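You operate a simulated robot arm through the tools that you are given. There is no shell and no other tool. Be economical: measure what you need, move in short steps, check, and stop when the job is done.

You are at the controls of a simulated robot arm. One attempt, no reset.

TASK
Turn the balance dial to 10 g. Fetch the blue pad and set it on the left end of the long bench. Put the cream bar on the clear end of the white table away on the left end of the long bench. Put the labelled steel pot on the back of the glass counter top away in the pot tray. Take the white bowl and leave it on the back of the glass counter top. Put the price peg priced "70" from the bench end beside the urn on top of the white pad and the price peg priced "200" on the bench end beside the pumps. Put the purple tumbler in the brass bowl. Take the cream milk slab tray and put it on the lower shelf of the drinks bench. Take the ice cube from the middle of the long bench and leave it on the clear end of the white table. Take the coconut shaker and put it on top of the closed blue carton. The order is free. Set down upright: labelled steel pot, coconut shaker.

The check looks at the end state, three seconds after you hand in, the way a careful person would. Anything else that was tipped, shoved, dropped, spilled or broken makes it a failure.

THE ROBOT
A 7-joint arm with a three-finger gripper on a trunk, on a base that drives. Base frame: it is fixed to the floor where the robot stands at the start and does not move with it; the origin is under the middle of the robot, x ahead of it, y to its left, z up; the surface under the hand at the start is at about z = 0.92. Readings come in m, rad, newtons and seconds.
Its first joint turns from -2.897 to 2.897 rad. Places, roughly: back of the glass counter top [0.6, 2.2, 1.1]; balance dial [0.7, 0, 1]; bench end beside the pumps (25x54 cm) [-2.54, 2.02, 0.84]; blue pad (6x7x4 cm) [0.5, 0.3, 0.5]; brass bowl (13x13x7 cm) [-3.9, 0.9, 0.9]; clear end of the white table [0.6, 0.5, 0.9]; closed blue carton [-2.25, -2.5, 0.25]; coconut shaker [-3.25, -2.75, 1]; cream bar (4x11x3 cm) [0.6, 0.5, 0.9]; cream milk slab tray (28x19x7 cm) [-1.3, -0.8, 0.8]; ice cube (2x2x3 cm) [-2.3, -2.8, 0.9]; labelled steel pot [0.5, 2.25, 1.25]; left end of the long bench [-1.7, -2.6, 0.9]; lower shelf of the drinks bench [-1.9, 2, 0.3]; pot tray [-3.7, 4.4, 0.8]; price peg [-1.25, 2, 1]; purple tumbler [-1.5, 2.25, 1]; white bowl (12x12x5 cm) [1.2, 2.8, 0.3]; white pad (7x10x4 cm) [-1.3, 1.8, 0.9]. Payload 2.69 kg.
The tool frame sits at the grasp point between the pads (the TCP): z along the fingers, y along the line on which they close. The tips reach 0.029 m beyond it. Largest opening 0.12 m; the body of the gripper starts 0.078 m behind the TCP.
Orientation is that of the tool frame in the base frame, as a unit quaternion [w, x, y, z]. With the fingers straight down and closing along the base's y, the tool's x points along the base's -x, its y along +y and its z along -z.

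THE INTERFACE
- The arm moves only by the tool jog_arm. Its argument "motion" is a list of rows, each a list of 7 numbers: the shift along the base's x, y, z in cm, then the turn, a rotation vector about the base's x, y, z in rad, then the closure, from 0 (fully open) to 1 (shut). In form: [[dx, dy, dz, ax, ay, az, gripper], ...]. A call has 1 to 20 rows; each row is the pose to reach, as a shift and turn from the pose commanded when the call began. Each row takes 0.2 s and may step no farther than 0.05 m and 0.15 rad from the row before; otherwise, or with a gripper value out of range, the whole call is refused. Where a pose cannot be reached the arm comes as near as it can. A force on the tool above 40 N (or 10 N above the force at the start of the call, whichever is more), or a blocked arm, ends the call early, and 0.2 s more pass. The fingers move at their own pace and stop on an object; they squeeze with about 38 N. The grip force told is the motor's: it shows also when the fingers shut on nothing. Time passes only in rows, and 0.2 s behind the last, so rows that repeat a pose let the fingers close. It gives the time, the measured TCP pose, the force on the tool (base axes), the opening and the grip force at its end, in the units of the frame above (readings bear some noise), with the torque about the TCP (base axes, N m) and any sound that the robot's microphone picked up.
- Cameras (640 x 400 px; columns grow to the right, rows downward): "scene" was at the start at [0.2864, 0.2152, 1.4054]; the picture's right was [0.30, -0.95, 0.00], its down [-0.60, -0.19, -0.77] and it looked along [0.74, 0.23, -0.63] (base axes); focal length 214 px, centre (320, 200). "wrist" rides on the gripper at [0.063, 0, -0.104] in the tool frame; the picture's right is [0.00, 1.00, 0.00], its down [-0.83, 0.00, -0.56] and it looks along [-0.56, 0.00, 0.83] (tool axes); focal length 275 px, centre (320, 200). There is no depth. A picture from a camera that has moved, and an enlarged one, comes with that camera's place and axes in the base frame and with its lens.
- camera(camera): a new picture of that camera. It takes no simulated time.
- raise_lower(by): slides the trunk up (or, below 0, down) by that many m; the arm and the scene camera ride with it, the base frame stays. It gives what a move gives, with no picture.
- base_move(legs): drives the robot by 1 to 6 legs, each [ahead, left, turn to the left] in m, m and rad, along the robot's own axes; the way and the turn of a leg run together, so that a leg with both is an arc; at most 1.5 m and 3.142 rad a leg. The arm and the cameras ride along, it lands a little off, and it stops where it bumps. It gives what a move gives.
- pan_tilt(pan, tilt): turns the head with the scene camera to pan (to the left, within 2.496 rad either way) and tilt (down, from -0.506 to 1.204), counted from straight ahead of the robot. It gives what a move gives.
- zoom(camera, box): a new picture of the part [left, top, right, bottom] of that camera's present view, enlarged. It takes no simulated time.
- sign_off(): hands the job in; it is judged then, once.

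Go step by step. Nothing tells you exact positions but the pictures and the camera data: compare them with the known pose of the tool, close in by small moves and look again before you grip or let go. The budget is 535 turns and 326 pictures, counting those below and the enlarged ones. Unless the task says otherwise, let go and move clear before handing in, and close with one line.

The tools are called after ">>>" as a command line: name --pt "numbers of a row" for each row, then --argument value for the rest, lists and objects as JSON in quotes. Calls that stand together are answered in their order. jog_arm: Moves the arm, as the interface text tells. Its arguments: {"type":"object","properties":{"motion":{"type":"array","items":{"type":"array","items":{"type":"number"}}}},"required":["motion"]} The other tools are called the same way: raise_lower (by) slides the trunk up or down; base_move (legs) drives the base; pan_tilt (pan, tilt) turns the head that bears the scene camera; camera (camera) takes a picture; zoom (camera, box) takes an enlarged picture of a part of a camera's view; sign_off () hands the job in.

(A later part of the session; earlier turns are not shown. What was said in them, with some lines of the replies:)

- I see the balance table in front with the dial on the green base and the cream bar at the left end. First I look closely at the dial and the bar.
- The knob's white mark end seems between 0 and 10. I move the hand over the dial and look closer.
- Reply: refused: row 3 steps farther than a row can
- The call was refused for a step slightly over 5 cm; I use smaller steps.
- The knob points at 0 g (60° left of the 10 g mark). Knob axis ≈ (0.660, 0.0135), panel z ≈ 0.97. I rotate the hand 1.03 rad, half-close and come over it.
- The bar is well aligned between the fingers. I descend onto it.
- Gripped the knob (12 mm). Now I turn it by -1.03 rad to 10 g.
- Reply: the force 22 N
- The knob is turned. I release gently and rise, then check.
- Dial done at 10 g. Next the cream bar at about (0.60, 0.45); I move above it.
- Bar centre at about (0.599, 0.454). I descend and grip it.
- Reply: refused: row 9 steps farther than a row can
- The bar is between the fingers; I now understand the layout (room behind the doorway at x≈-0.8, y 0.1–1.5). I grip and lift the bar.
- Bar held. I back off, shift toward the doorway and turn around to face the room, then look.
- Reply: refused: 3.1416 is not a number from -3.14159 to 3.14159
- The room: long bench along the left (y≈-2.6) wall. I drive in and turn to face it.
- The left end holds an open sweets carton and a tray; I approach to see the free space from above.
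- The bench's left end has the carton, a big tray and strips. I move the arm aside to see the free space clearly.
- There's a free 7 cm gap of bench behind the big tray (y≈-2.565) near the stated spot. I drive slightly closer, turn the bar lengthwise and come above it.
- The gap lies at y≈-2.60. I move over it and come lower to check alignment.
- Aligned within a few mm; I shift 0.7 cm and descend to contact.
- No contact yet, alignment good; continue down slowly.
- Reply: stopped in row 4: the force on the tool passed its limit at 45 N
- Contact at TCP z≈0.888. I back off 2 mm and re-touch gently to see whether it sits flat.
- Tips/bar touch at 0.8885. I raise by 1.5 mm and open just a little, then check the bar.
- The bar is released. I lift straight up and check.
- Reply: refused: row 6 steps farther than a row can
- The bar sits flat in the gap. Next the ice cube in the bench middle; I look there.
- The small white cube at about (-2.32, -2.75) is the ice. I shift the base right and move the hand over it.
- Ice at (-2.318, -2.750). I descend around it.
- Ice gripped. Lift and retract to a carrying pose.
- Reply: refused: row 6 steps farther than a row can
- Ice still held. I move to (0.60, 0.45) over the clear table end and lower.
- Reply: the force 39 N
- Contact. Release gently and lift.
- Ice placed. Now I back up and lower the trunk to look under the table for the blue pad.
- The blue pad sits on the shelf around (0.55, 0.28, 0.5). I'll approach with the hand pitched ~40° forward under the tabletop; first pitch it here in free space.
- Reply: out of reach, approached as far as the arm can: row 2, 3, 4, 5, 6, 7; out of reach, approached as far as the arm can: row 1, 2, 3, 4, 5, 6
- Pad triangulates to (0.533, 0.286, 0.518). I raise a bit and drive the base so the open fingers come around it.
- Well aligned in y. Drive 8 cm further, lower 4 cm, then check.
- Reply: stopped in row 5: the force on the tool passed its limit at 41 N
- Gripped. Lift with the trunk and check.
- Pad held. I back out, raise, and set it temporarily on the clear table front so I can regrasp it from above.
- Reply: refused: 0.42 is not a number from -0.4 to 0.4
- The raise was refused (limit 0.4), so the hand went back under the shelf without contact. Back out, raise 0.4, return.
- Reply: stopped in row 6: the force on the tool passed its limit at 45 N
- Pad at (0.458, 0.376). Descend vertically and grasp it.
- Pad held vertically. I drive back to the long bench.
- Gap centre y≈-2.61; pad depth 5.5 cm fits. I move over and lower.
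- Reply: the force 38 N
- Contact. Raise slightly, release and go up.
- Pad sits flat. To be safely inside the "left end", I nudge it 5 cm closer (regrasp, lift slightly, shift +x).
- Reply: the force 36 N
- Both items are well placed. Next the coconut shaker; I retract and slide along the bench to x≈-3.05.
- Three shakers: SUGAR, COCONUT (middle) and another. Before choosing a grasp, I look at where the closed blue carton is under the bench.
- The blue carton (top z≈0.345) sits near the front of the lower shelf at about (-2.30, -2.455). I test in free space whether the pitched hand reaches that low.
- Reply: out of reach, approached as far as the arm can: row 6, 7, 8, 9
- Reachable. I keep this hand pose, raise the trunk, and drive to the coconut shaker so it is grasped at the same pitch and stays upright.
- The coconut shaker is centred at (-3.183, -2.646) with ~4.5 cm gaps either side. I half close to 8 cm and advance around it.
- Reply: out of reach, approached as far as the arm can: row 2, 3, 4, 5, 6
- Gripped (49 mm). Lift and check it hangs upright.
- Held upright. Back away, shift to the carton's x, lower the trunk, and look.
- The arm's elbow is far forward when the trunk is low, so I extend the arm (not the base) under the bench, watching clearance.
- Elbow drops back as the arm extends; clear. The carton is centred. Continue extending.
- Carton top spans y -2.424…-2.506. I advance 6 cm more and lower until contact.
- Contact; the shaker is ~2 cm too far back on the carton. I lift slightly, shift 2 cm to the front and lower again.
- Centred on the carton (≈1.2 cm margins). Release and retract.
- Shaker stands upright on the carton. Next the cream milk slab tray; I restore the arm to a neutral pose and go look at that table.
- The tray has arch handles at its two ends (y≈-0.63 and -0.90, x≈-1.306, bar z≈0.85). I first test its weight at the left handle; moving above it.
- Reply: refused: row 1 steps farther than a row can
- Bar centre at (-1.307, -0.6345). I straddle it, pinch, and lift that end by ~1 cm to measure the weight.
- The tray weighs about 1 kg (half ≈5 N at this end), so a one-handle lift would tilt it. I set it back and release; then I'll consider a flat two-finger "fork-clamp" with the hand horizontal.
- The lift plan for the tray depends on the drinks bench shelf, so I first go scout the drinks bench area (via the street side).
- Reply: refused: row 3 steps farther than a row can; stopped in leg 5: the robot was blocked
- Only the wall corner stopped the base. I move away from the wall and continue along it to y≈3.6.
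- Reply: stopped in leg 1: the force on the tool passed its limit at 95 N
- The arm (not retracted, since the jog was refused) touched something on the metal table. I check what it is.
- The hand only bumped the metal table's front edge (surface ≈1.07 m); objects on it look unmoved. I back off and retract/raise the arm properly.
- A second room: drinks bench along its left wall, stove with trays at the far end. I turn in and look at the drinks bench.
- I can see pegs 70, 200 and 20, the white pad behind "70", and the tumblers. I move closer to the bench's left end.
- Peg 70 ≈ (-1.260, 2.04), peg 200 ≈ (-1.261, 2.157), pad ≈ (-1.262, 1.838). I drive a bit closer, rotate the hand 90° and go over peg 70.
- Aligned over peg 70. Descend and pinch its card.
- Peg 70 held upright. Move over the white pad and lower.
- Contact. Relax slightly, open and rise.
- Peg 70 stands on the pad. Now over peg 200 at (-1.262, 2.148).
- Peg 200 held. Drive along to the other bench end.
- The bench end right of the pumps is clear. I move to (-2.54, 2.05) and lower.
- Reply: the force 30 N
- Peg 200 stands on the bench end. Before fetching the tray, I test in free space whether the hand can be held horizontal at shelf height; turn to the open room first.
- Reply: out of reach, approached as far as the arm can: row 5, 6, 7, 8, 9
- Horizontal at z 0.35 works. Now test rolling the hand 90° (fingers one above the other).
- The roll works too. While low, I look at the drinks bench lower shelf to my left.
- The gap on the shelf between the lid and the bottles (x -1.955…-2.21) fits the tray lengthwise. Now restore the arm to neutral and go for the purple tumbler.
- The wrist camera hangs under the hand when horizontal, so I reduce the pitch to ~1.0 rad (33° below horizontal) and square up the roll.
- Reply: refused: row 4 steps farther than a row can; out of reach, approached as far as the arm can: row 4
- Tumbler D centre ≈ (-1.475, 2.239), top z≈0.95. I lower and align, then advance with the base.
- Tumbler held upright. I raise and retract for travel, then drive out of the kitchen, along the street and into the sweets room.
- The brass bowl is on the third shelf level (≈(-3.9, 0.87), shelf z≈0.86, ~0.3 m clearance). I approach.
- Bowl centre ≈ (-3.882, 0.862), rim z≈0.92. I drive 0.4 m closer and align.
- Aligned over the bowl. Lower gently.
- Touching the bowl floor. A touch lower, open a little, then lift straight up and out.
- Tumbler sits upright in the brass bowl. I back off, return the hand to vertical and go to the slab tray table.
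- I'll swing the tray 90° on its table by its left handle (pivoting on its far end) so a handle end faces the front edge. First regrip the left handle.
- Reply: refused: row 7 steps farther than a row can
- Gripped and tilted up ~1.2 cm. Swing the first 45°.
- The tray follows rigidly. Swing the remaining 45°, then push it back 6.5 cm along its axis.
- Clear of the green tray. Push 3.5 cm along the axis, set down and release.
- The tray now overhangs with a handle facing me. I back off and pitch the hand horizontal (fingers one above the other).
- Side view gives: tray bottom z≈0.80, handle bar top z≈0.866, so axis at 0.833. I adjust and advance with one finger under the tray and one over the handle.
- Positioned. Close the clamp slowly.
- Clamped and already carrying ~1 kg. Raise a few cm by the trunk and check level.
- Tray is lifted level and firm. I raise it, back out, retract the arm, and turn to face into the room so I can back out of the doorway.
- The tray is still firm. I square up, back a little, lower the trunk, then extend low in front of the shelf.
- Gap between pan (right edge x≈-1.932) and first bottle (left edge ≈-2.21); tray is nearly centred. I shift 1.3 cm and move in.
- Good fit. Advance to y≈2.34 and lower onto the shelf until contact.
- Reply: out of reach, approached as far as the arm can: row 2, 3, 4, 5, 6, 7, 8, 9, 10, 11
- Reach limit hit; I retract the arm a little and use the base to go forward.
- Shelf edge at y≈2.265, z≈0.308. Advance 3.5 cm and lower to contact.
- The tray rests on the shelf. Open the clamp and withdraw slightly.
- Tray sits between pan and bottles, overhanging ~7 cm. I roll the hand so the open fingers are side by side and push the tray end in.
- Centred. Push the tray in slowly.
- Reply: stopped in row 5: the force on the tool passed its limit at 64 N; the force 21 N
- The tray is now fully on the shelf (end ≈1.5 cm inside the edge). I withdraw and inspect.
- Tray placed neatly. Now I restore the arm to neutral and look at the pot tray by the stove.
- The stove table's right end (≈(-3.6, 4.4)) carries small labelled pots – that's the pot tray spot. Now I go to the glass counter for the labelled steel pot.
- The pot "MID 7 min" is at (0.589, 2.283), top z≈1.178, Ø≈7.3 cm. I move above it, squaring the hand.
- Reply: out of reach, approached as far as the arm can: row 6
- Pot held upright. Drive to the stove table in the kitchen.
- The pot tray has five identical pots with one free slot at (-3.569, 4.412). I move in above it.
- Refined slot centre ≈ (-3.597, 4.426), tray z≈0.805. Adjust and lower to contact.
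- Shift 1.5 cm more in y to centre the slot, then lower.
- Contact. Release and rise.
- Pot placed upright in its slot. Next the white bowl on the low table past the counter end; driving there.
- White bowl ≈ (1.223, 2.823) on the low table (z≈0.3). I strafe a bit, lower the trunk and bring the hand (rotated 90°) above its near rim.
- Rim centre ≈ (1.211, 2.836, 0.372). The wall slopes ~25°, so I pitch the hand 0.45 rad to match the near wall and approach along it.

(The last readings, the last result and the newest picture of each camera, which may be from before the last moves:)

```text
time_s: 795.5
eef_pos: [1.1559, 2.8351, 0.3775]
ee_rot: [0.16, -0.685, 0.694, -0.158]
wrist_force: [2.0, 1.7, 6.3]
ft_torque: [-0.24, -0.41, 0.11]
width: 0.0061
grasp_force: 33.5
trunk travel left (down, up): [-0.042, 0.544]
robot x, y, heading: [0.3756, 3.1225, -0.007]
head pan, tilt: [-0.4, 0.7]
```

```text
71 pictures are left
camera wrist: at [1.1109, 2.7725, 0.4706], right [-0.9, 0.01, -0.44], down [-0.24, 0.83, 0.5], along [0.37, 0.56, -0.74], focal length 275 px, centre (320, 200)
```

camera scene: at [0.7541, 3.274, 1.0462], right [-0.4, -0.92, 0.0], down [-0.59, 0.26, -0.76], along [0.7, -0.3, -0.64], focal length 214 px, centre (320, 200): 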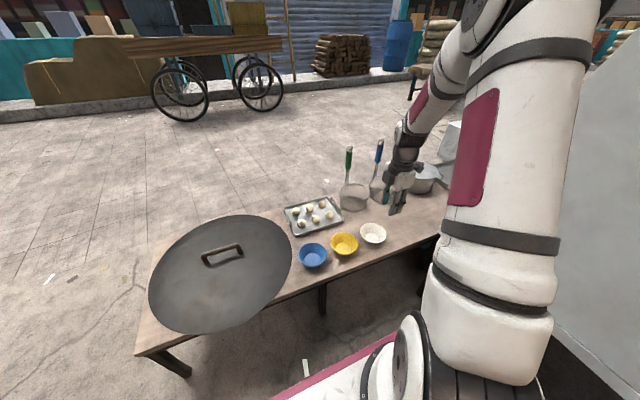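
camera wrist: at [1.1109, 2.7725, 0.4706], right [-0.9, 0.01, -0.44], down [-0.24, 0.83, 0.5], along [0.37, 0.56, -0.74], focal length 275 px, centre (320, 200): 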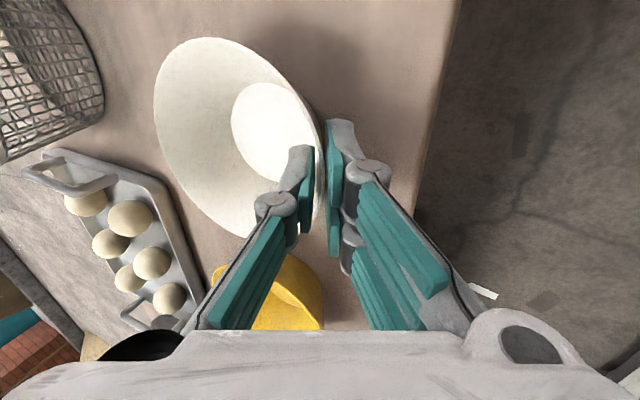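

Wall pinched (6 mm). Lift gently and check.

>>> jog_arm --pt "0 0 1 0 0 0 1" --pt "0 0 3 0 0 0 1" --pt "0 0 6 0 0 0 1" --pt "-1 0 9 0 0 0 1" --pt "-1 0 9 0 0 0 1"

>>> camera --camera "wrist"

>>> zoom --camera "scene" --box '[320, 160, 440, 270]'

```text
time_s: 796.7
eef_pos: [1.1437, 2.8346, 0.4669]
ee_rot: [0.161, -0.684, 0.694, -0.157]
wrist_force: [0.8, -0.7, -1.1]
ft_torque: [-0.02, 0.08, 0.01]
width: 0.0059
grasp_force: 33.0
trunk travel left (down, up): [-0.042, 0.544]
robot x, y, heading: [0.3779, 3.1218, -0.003]
head pan, tilt: [-0.4, 0.7]
```

```text
70 pictures are left
camera wrist: at [1.0988, 2.7724, 0.5598], right [-0.9, 0.01, -0.44], down [-0.24, 0.83, 0.5], along [0.37, 0.56, -0.75], focal length 275 px, centre (320, 200)
```

wrist: 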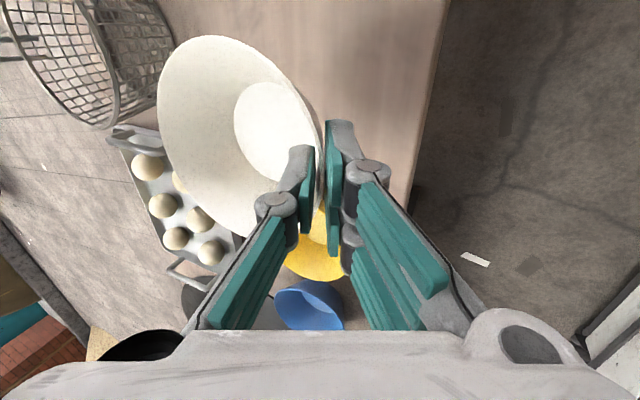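

```text
3.64 times, centred on (380, 215) of scene
camera zoom: at [0.7541, 3.274, 1.0461], right [-0.4, -0.92, 0.0], down [-0.59, 0.26, -0.76], along [0.7, -0.3, -0.64], focal length 780 px, centre (102, 146)
```

zoom: 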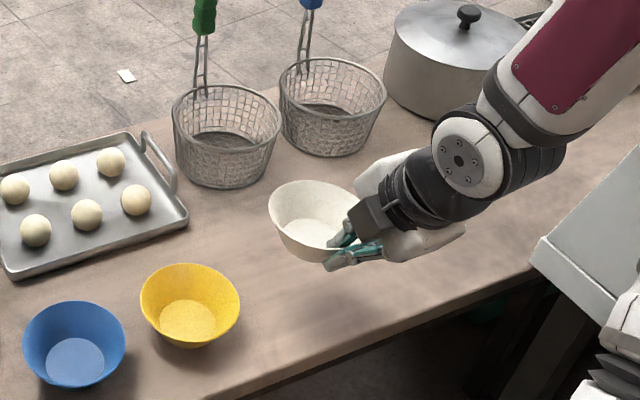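

Bowl held level. Raise, back away and go to the counter.

>>> raise_lower --by 0.4

>>> raise_lower --by 0.14

>>> jog_arm --pt "-1 1 3 0 0 0 1" --pt "-2 2 6 0 0 0 1" --pt "-3 3 9 0 0 0 1" --pt "-4 4 12 0 0 0 1" --pt "-5 5 15 0 0 0 1" --pt "-6 6 18 0 0 0 1" --pt "-7 8 21 0 0 0 1" --pt "-8 10 24 0 0 0 1" --pt "-8 10 24 0 0 0 1"

>>> base_move --legs '[[-0.62, 0, 0], [0, -0.65, 0]]'

>>> pan_tilt --pan -0.1 --tilt 0.7

>>> camera --camera "scene"

>>> camera --camera "wrist"

```text
time_s: 800.6
eef_pos: [1.1462, 2.8355, 0.8665]
ee_rot: [0.16, -0.684, 0.694, -0.157]
wrist_force: [-0.5, 0.7, -1.0]
ft_torque: [0.02, 0.11, -0.01]
width: 0.006
grasp_force: 33.4
trunk travel left (down, up): [-0.442, 0.144]
robot x, y, heading: [0.3757, 3.1252, -0.008]
head pan, tilt: [-0.4, 0.7]
```

```text
time_s: 802.2
eef_pos: [1.1458, 2.836, 1.0038]
ee_rot: [0.161, -0.686, 0.692, -0.157]
wrist_force: [-0.1, 0.6, -2.0]
ft_torque: [-0.01, 0.09, -0.02]
width: 0.0061
grasp_force: 33.4
trunk travel left (down, up): [-0.582, 0.004]
robot x, y, heading: [0.3768, 3.122, -0.009]
head pan, tilt: [-0.4, 0.7]
```

```text
time_s: 804.2
eef_pos: [1.0657, 2.9343, 1.2466]
ee_rot: [0.16, -0.685, 0.694, -0.157]
wrist_force: [-0.2, 0.6, -2.0]
ft_torque: [0.0, 0.09, 0.01]
width: 0.0062
grasp_force: 33.3
trunk travel left (down, up): [-0.582, 0.004]
robot x, y, heading: [0.373, 3.1198, -0.006]
head pan, tilt: [-0.4, 0.7]
```

```text
time_s: 811.0
eef_pos: [0.4627, 2.3047, 1.246]
ee_rot: [-0.162, 0.697, -0.682, 0.154]
wrist_force: [0.2, -0.2, -1.3]
ft_torque: [0.0, 0.11, 0.02]
width: 0.0061
grasp_force: 33.4
trunk travel left (down, up): [-0.582, 0.004]
robot x, y, heading: [-0.2335, 2.4662, 0.034]
head pan, tilt: [-0.4, 0.7]
```

```text
time_s: 811.8
eef_pos: [0.4623, 2.3038, 1.2464]
ee_rot: [-0.163, 0.696, -0.682, 0.155]
wrist_force: [0.9, 0.7, -2.1]
ft_torque: [0.01, 0.03, 0.01]
width: 0.0063
grasp_force: 33.6
trunk travel left (down, up): [-0.582, 0.004]
robot x, y, heading: [-0.2366, 2.4652, 0.027]
head pan, tilt: [-0.099, 0.7]
```

```text
68 pictures are left
camera scene: at [-0.1259, 2.6497, 1.5862], right [-0.07, -1.0, 0.0], down [-0.64, 0.05, -0.76], along [0.76, -0.06, -0.64], focal length 214 px, centre (320, 200)
```

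scene: 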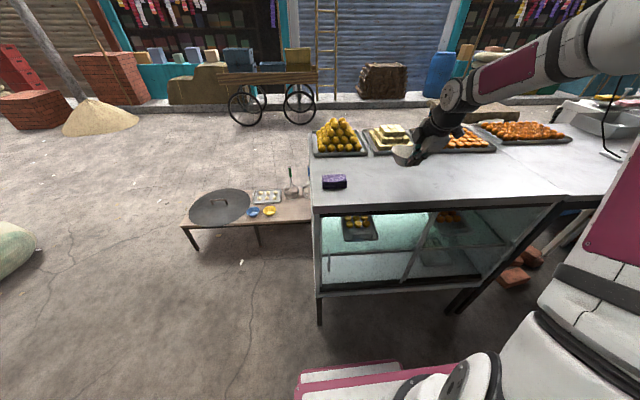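

```text
67 pictures are left
camera wrist: at [0.4185, 2.2402, 1.3399], right [-0.9, -0.02, -0.44], down [-0.27, 0.82, 0.5], along [0.35, 0.57, -0.75], focal length 275 px, centre (320, 200)
```

wrist: 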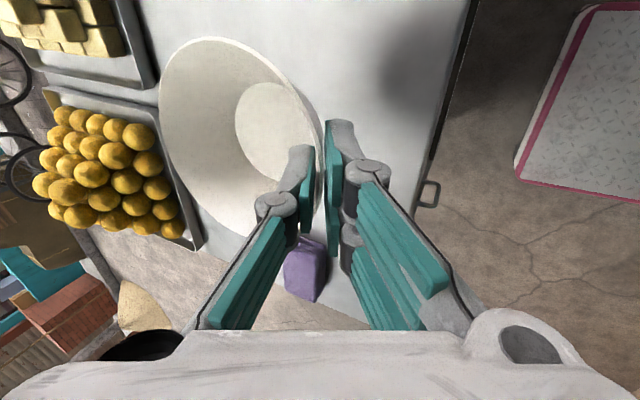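

>>> jog_arm --pt "2 -0.7 -1 0 0 0 1" --pt "4 -1.4 -2.5 0 0 0 1" --pt "6 -2 -4 0 0 0 1" --pt "6 -2 -6 0 0 0 1" --pt "6 -2 -7.5 0 0 0 1" --pt "6 -2 -7.5 0 0 0 1"

>>> zoom --camera "scene" --box '[300, 110, 500, 235]'

```text
time_s: 813.2
eef_pos: [0.5225, 2.2832, 1.1717]
ee_rot: [-0.162, 0.697, -0.682, 0.154]
wrist_force: [-0.6, -1.5, -0.6]
ft_torque: [-0.01, 0.08, 0.0]
width: 0.0062
grasp_force: 33.5
trunk travel left (down, up): [-0.582, 0.004]
robot x, y, heading: [-0.2377, 2.4623, 0.033]
head pan, tilt: [-0.099, 0.7]
```

```text
3.20 times, centred on (400, 172) of scene
camera zoom: at [-0.1259, 2.6497, 1.5862], right [-0.07, -1.0, 0.0], down [-0.64, 0.05, -0.76], along [0.76, -0.06, -0.64], focal length 686 px, centre (64, 288)
```

zoom: 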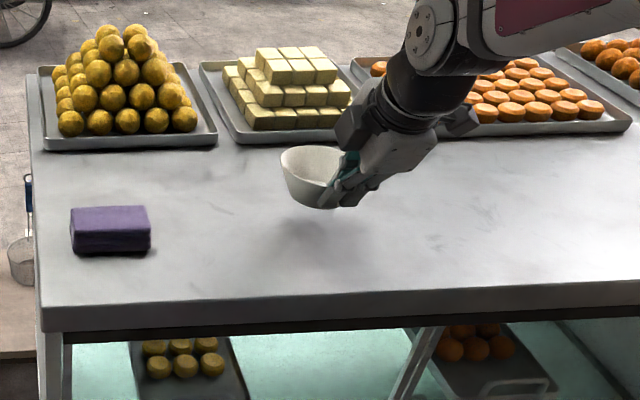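

>>> jog_arm --pt "0 0 -0.6 0 0 0 1" --pt "0 0 -1.2 0 0 0 1" --pt "0 0 -1.6 0 0 0 1" --pt "0 0 -2 0 0 0 1" --pt "0 0 -2.3 0 0 0 1" --pt "0 0 -2.6 0 0 0 1" --pt "0 0 -2.9 0 0 0 1" --pt "0 0 -3.2 0 0 0 1"

>>> zoom --camera "scene" --box '[300, 110, 500, 235]'

```text
time_s: 815.0
eef_pos: [0.5222, 2.2852, 1.14]
ee_rot: [-0.163, 0.696, -0.682, 0.154]
wrist_force: [-0.1, 0.5, -1.7]
ft_torque: [0.02, 0.08, 0.0]
width: 0.0062
grasp_force: 32.9
trunk travel left (down, up): [-0.582, 0.004]
robot x, y, heading: [-0.2381, 2.4644, 0.024]
head pan, tilt: [-0.099, 0.7]
```

```text
3.20 times, centred on (400, 172) of scene
camera zoom: at [-0.1259, 2.6497, 1.5862], right [-0.07, -1.0, 0.0], down [-0.64, 0.05, -0.76], along [0.76, -0.06, -0.64], focal length 686 px, centre (64, 288)
```

zoom: 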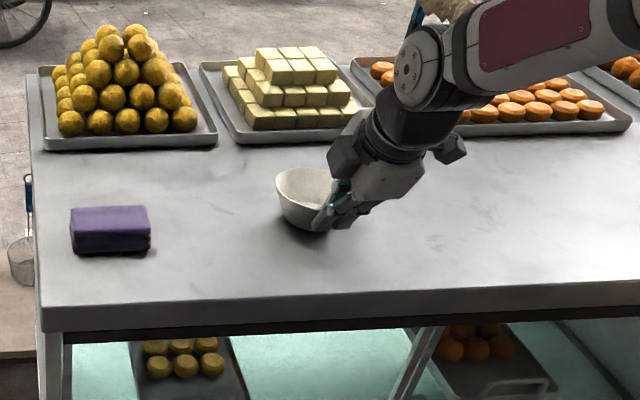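

>>> jog_arm --pt "0 0 -0.25 0 0 0 1" --pt "0 0 -0.5 0 0 0 1" --pt "0 0 -0.75 0 0 0 1" --pt "0 0 -1.0 0 0 0 1" --pt "0 0 -1.25 0 0 0 1"

```text
time_s: 816.2
eef_pos: [0.5239, 2.2849, 1.1306]
ee_rot: [-0.166, 0.696, -0.68, 0.158]
wrist_force: [8.5, 6.4, 32.1]
ft_torque: [0.2, -0.92, 0.1]
width: 0.006
grasp_force: 33.7
trunk travel left (down, up): [-0.582, 0.004]
robot x, y, heading: [-0.2348, 2.468, 0.032]
head pan, tilt: [-0.099, 0.7]
```

Contact. Relax, open slightly, and withdraw back along the wall direction.

>>> jog_arm --pt "0 0 0.4 0 0 0 1" --pt "0 0 0.4 0 0 0 0.85" --pt "0 0 0.4 0 0 0 0.78" --pt "0 0 0.4 0 0 0 0.78" --pt "-0.5 0 1.4 0 0 0 0.78" --pt "-1.5 0 3.4 0 0 0 0.78" --pt "-2.5 0 5.5 0 0 0 0.75" --pt "-4 0 9 0 0 0 0.6" --pt "-6 0 12 0 0 0 0.4" --pt "-9 0 15 0 0 0 0.3"

>>> zoom --camera "scene" --box '[300, 110, 500, 235]'

```text
time_s: 818.4
eef_pos: [0.4345, 2.2845, 1.2762]
ee_rot: [-0.163, 0.696, -0.682, 0.155]
wrist_force: [0.2, -0.7, -0.3]
ft_torque: [0.03, 0.02, 0.0]
width: 0.084
grasp_force: 0.1
trunk travel left (down, up): [-0.582, 0.004]
robot x, y, heading: [-0.2346, 2.4663, 0.024]
head pan, tilt: [-0.099, 0.7]
```

```text
3.20 times, centred on (400, 172) of scene
camera zoom: at [-0.1257, 2.6495, 1.5862], right [-0.07, -1.0, 0.0], down [-0.64, 0.05, -0.76], along [0.76, -0.06, -0.64], focal length 686 px, centre (64, 288)
```

zoom: 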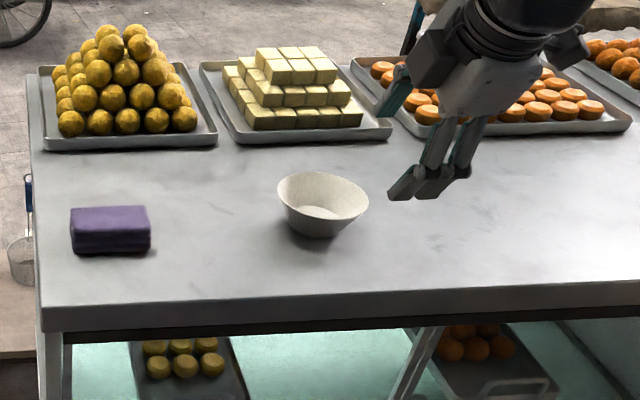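

The bowl sits on the counter's back part; every item of the list is done. I move clear and hand in.

>>> base_move --legs '[[-0.08, 0, 0]]'

>>> sign_off

```text
time_s: 819.4
eef_pos: [0.3538, 2.2821, 1.2762]
ee_rot: [-0.163, 0.696, -0.682, 0.155]
wrist_force: [0.2, -0.5, -0.7]
ft_torque: [-0.03, -0.02, 0.02]
width: 0.084
grasp_force: 0.0
trunk travel left (down, up): [-0.582, 0.004]
robot x, y, heading: [-0.3168, 2.4666, 0.025]
head pan, tilt: [-0.099, 0.7]
```

```text
The job is handed in.
```

I completed and handed in all the tasks; the hand once bumped the metal table's front edge, but nothing on it looked moved.
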